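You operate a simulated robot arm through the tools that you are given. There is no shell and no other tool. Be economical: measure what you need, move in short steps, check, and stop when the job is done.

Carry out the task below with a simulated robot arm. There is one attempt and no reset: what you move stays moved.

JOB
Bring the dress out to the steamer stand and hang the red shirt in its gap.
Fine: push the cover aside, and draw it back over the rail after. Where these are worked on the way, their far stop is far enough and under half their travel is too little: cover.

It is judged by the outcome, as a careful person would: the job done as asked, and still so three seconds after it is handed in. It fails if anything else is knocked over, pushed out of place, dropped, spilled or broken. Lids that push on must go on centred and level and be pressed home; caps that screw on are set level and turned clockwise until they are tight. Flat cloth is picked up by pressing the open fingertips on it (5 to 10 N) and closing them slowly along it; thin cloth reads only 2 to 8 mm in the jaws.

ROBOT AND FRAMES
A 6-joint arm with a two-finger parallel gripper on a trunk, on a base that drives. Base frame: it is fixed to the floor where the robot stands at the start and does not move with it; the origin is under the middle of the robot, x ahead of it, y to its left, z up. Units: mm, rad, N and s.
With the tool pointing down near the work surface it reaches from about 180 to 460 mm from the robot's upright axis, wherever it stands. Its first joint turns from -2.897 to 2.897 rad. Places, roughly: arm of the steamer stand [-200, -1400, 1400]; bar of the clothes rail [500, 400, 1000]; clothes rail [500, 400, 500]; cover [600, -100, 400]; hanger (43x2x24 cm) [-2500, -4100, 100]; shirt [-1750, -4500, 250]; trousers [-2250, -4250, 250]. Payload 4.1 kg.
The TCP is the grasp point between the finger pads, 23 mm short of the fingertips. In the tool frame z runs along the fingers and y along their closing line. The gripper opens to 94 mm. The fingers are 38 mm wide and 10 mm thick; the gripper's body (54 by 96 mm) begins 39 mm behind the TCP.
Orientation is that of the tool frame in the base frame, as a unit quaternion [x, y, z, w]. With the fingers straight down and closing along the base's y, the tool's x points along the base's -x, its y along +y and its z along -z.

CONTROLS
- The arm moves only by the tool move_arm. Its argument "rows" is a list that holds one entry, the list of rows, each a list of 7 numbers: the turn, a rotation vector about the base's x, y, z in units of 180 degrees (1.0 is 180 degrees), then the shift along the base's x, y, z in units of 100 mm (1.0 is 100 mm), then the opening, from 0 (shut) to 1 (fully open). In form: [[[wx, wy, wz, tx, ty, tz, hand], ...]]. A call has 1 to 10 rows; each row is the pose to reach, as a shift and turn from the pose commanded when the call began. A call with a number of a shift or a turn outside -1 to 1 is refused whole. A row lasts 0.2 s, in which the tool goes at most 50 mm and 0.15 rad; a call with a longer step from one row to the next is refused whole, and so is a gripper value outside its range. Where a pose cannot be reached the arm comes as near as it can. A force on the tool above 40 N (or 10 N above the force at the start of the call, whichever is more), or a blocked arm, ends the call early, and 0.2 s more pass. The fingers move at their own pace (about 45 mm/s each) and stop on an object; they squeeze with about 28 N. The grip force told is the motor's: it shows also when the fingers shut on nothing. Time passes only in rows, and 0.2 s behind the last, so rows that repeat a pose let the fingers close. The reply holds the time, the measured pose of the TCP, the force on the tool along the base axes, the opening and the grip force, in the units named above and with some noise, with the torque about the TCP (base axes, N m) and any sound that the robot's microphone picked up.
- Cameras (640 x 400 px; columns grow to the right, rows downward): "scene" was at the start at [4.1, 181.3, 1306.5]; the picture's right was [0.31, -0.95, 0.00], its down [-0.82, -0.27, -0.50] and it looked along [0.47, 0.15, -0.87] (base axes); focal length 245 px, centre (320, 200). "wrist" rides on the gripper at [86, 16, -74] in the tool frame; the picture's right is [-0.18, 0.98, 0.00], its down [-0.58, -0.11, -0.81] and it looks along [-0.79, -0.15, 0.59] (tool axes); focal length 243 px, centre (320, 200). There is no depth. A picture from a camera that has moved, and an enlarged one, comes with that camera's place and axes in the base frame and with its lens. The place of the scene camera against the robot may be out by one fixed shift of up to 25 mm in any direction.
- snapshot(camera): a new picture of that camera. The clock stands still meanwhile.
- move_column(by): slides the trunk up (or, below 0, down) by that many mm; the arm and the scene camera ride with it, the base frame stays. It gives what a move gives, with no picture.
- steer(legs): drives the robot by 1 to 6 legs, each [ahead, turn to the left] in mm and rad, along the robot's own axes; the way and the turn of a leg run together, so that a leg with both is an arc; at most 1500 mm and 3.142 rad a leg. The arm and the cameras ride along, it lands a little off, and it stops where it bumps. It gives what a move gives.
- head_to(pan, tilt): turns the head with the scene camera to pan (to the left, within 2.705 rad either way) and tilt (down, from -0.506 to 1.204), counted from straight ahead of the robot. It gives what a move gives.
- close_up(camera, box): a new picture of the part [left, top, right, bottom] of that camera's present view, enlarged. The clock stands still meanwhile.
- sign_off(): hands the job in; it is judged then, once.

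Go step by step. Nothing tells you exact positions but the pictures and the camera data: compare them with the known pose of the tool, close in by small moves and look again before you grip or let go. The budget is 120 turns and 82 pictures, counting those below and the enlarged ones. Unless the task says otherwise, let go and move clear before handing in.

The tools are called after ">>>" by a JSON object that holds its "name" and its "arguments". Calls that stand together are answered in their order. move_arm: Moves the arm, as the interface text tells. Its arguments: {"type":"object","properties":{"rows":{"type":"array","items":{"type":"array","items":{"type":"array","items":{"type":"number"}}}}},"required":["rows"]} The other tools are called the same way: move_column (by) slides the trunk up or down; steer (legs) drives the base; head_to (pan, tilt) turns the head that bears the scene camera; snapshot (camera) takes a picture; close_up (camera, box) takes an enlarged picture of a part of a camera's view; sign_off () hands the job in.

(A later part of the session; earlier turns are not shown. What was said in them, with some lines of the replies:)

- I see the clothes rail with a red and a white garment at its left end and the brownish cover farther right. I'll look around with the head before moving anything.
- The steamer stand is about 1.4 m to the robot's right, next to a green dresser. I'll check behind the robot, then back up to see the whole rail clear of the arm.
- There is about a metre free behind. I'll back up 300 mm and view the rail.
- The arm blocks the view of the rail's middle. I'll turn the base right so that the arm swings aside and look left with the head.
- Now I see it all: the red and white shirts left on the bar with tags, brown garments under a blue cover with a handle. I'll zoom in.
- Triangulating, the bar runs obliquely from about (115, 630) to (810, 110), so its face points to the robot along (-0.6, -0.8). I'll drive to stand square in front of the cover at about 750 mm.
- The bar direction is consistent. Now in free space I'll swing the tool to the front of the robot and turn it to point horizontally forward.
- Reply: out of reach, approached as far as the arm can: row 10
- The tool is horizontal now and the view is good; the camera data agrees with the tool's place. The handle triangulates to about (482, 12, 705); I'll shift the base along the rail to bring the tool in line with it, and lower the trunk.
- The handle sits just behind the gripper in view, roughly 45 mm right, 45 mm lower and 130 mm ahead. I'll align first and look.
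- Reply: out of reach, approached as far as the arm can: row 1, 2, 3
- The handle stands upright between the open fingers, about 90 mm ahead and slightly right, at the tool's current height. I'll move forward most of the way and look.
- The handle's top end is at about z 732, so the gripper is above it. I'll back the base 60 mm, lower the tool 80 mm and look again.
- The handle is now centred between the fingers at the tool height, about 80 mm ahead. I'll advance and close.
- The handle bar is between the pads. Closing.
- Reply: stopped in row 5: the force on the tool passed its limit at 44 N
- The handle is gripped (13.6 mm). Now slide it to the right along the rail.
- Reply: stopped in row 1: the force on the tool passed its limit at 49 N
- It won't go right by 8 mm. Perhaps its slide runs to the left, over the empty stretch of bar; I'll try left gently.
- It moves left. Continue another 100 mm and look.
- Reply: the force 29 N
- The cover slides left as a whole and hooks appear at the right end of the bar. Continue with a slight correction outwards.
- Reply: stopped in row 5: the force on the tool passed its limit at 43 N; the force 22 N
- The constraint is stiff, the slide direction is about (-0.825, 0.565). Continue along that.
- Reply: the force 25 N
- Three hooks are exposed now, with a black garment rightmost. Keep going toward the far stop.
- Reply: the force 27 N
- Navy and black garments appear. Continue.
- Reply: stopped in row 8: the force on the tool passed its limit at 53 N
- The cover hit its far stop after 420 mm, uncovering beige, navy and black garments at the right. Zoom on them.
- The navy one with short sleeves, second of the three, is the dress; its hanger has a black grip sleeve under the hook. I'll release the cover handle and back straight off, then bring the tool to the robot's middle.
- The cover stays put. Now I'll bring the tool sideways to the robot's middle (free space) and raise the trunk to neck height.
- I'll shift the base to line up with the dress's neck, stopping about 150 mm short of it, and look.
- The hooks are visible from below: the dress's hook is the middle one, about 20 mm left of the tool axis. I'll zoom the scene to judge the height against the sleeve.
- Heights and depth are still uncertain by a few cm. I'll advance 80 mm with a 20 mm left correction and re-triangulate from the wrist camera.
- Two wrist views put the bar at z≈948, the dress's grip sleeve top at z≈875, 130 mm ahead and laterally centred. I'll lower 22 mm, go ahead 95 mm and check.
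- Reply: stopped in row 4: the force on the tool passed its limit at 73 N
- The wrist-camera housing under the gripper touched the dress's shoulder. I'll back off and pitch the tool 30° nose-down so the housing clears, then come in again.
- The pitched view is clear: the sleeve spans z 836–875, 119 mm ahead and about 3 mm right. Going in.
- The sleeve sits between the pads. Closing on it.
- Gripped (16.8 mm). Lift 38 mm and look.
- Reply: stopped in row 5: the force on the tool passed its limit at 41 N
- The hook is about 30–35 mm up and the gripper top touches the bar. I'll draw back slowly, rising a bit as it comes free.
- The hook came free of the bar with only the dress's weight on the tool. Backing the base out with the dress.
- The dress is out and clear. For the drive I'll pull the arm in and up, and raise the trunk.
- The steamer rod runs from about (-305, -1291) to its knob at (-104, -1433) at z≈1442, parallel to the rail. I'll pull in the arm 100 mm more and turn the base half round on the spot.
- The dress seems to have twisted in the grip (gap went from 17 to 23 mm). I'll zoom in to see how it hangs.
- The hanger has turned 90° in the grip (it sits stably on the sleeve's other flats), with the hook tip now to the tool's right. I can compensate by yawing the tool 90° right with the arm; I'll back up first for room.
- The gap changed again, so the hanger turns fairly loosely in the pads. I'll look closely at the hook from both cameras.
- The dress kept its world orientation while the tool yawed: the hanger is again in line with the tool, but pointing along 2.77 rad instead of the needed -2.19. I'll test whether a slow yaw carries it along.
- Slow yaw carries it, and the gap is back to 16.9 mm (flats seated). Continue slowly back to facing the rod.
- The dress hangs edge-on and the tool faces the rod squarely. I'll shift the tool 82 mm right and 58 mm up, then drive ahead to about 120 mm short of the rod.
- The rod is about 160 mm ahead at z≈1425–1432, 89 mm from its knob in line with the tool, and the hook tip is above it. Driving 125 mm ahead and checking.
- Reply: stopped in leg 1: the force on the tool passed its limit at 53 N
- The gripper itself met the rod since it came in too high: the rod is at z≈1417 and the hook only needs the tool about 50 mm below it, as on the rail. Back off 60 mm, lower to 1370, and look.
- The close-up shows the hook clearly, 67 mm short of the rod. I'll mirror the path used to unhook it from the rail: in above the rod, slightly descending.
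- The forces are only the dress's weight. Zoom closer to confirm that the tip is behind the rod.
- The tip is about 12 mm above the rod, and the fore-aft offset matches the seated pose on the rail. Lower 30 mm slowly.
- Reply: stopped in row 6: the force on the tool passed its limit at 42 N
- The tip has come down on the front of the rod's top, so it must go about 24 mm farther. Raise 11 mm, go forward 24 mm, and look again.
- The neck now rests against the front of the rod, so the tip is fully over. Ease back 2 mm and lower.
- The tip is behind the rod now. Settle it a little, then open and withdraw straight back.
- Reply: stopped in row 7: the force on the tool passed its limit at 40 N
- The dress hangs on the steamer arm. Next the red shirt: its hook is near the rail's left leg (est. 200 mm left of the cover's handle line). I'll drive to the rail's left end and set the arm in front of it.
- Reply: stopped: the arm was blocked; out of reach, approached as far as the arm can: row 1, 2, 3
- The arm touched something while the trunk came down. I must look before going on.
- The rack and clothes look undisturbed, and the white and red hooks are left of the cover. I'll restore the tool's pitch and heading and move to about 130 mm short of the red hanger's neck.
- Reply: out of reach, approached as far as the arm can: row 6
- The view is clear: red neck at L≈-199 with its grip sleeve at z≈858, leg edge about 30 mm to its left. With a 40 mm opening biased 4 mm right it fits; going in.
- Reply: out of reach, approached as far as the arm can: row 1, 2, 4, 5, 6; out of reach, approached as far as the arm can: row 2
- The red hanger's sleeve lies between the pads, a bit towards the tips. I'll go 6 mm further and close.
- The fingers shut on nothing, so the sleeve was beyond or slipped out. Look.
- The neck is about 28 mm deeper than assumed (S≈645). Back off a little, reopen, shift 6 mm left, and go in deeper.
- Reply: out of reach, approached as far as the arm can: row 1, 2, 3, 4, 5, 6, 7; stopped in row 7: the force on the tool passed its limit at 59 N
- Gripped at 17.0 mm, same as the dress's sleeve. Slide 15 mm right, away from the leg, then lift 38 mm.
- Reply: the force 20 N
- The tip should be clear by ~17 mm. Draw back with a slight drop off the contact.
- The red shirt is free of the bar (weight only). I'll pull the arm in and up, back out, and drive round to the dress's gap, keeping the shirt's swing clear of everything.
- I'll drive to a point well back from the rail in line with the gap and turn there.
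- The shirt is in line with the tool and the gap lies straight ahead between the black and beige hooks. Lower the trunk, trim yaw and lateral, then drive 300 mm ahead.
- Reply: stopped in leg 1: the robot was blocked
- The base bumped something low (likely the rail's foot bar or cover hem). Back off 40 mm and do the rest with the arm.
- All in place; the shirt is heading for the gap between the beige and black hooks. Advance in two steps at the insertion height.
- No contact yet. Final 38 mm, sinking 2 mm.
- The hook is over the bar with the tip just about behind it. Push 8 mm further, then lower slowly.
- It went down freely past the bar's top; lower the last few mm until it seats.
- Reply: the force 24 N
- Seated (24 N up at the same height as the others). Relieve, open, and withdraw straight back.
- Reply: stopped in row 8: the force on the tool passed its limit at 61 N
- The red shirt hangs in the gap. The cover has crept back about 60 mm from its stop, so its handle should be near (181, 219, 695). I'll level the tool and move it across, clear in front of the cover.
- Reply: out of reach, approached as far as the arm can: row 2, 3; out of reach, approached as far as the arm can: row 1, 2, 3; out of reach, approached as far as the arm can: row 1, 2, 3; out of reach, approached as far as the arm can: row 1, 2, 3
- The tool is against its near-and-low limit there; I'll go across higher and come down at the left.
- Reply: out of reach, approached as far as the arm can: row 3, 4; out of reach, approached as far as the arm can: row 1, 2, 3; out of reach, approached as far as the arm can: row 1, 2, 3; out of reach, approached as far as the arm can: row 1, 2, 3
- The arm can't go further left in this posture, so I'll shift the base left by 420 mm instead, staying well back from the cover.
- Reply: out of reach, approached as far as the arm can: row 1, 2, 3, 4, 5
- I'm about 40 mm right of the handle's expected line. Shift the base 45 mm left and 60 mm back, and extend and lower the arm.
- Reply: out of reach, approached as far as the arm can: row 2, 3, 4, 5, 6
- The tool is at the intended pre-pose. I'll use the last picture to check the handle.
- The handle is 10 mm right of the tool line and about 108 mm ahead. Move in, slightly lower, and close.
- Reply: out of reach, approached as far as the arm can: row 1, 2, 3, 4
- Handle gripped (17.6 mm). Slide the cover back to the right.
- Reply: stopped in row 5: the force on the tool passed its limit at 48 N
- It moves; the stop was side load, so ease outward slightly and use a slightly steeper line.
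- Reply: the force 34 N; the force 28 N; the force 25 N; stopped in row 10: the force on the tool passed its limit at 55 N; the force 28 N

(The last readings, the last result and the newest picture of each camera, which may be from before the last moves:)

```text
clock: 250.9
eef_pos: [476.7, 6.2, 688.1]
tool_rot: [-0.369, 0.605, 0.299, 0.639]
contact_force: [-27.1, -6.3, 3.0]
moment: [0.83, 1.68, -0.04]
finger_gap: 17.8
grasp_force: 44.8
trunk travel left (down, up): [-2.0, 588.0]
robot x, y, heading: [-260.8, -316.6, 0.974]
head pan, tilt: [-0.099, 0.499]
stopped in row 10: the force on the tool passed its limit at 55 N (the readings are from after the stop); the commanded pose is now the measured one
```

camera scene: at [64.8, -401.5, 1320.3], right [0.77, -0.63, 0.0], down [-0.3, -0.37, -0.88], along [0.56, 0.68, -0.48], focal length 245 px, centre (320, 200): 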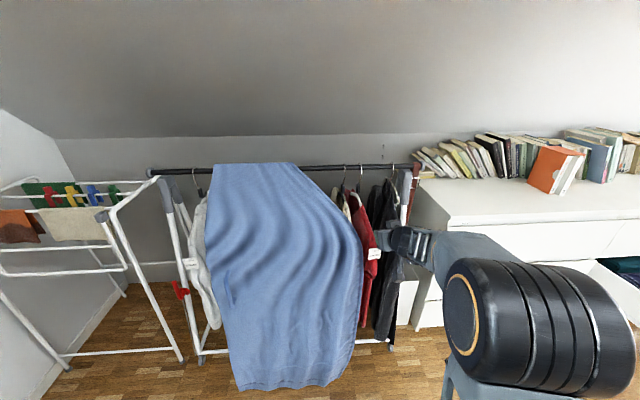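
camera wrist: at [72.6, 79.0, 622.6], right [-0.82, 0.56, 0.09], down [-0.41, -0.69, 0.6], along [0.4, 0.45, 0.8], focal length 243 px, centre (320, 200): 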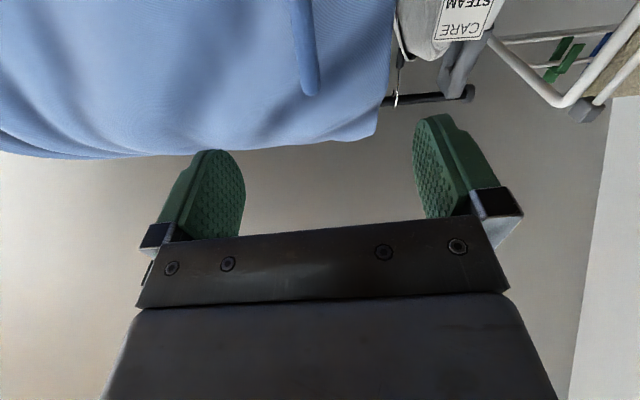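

The cover is back at its original stop. Open and back straight off.

>>> {"name": "move_arm", "arguments": {"rows": [[[0, 0, 0, 0, 0, 0, 0.2], [0, 0, 0, 0, 0, 0, 0.45], [0, 0, 0, 0, 0, 0, 0.7], [0, 0, 0, 0, 0, 0, 0.7], [0, 0, 0, 0, 0, 0, 0.7]]]}}

>>> {"name": "steer", "arguments": {"legs": [[-200, 0]]}}

```text
clock: 252.1
eef_pos: [477.7, 5.5, 686.6]
tool_rot: [-0.369, 0.606, 0.296, 0.639]
contact_force: [0.0, -1.0, 0.9]
moment: [0.01, -0.02, -0.01]
finger_gap: 66.0
grasp_force: 0.1
trunk travel left (down, up): [-2.0, 588.0]
robot x, y, heading: [-257.5, -321.0, 0.969]
head pan, tilt: [-0.099, 0.499]
```

```text
clock: 253.8
eef_pos: [362.4, -163.4, 687.0]
tool_rot: [-0.369, 0.607, 0.297, 0.639]
contact_force: [-0.1, 0.2, -0.1]
moment: [0.01, -0.01, 0.01]
finger_gap: 66.1
grasp_force: 0.1
trunk travel left (down, up): [-2.0, 588.0]
robot x, y, heading: [-374.0, -487.4, 0.971]
head pan, tilt: [-0.099, 0.499]
```

The dress is on the steamer arm, the red shirt is in its gap, the cover is drawn back to its stop, and the robot stands clear. I'm handing in.

>>> {"name": "sign_off", "arguments": {}}

```text
The job is handed in.
```

The job is handed in: the dress hangs on the steamer stand's arm, the red shirt hangs in the dress's gap on the rail, and the cover is back over the rail at its original stop. I took the dress to be the navy short-sleeved garment, the second of the three under the cover.

I had no pictures left for the last stage, so the cover's final position is judged from the arm's position readings and the force when it reached its stop. The shirt was last seen in its gap before I drew the cover back.

Along the way the arm, gripper or base touched something a few times: the dress's shoulder, the steamer rod, an object near the drying rack, something low by the rail, and once while drawing away from the shirt. The later pictures showed nothing fallen or visibly out of place. The exception was the cover, which had crept about 60 mm back before I closed it.
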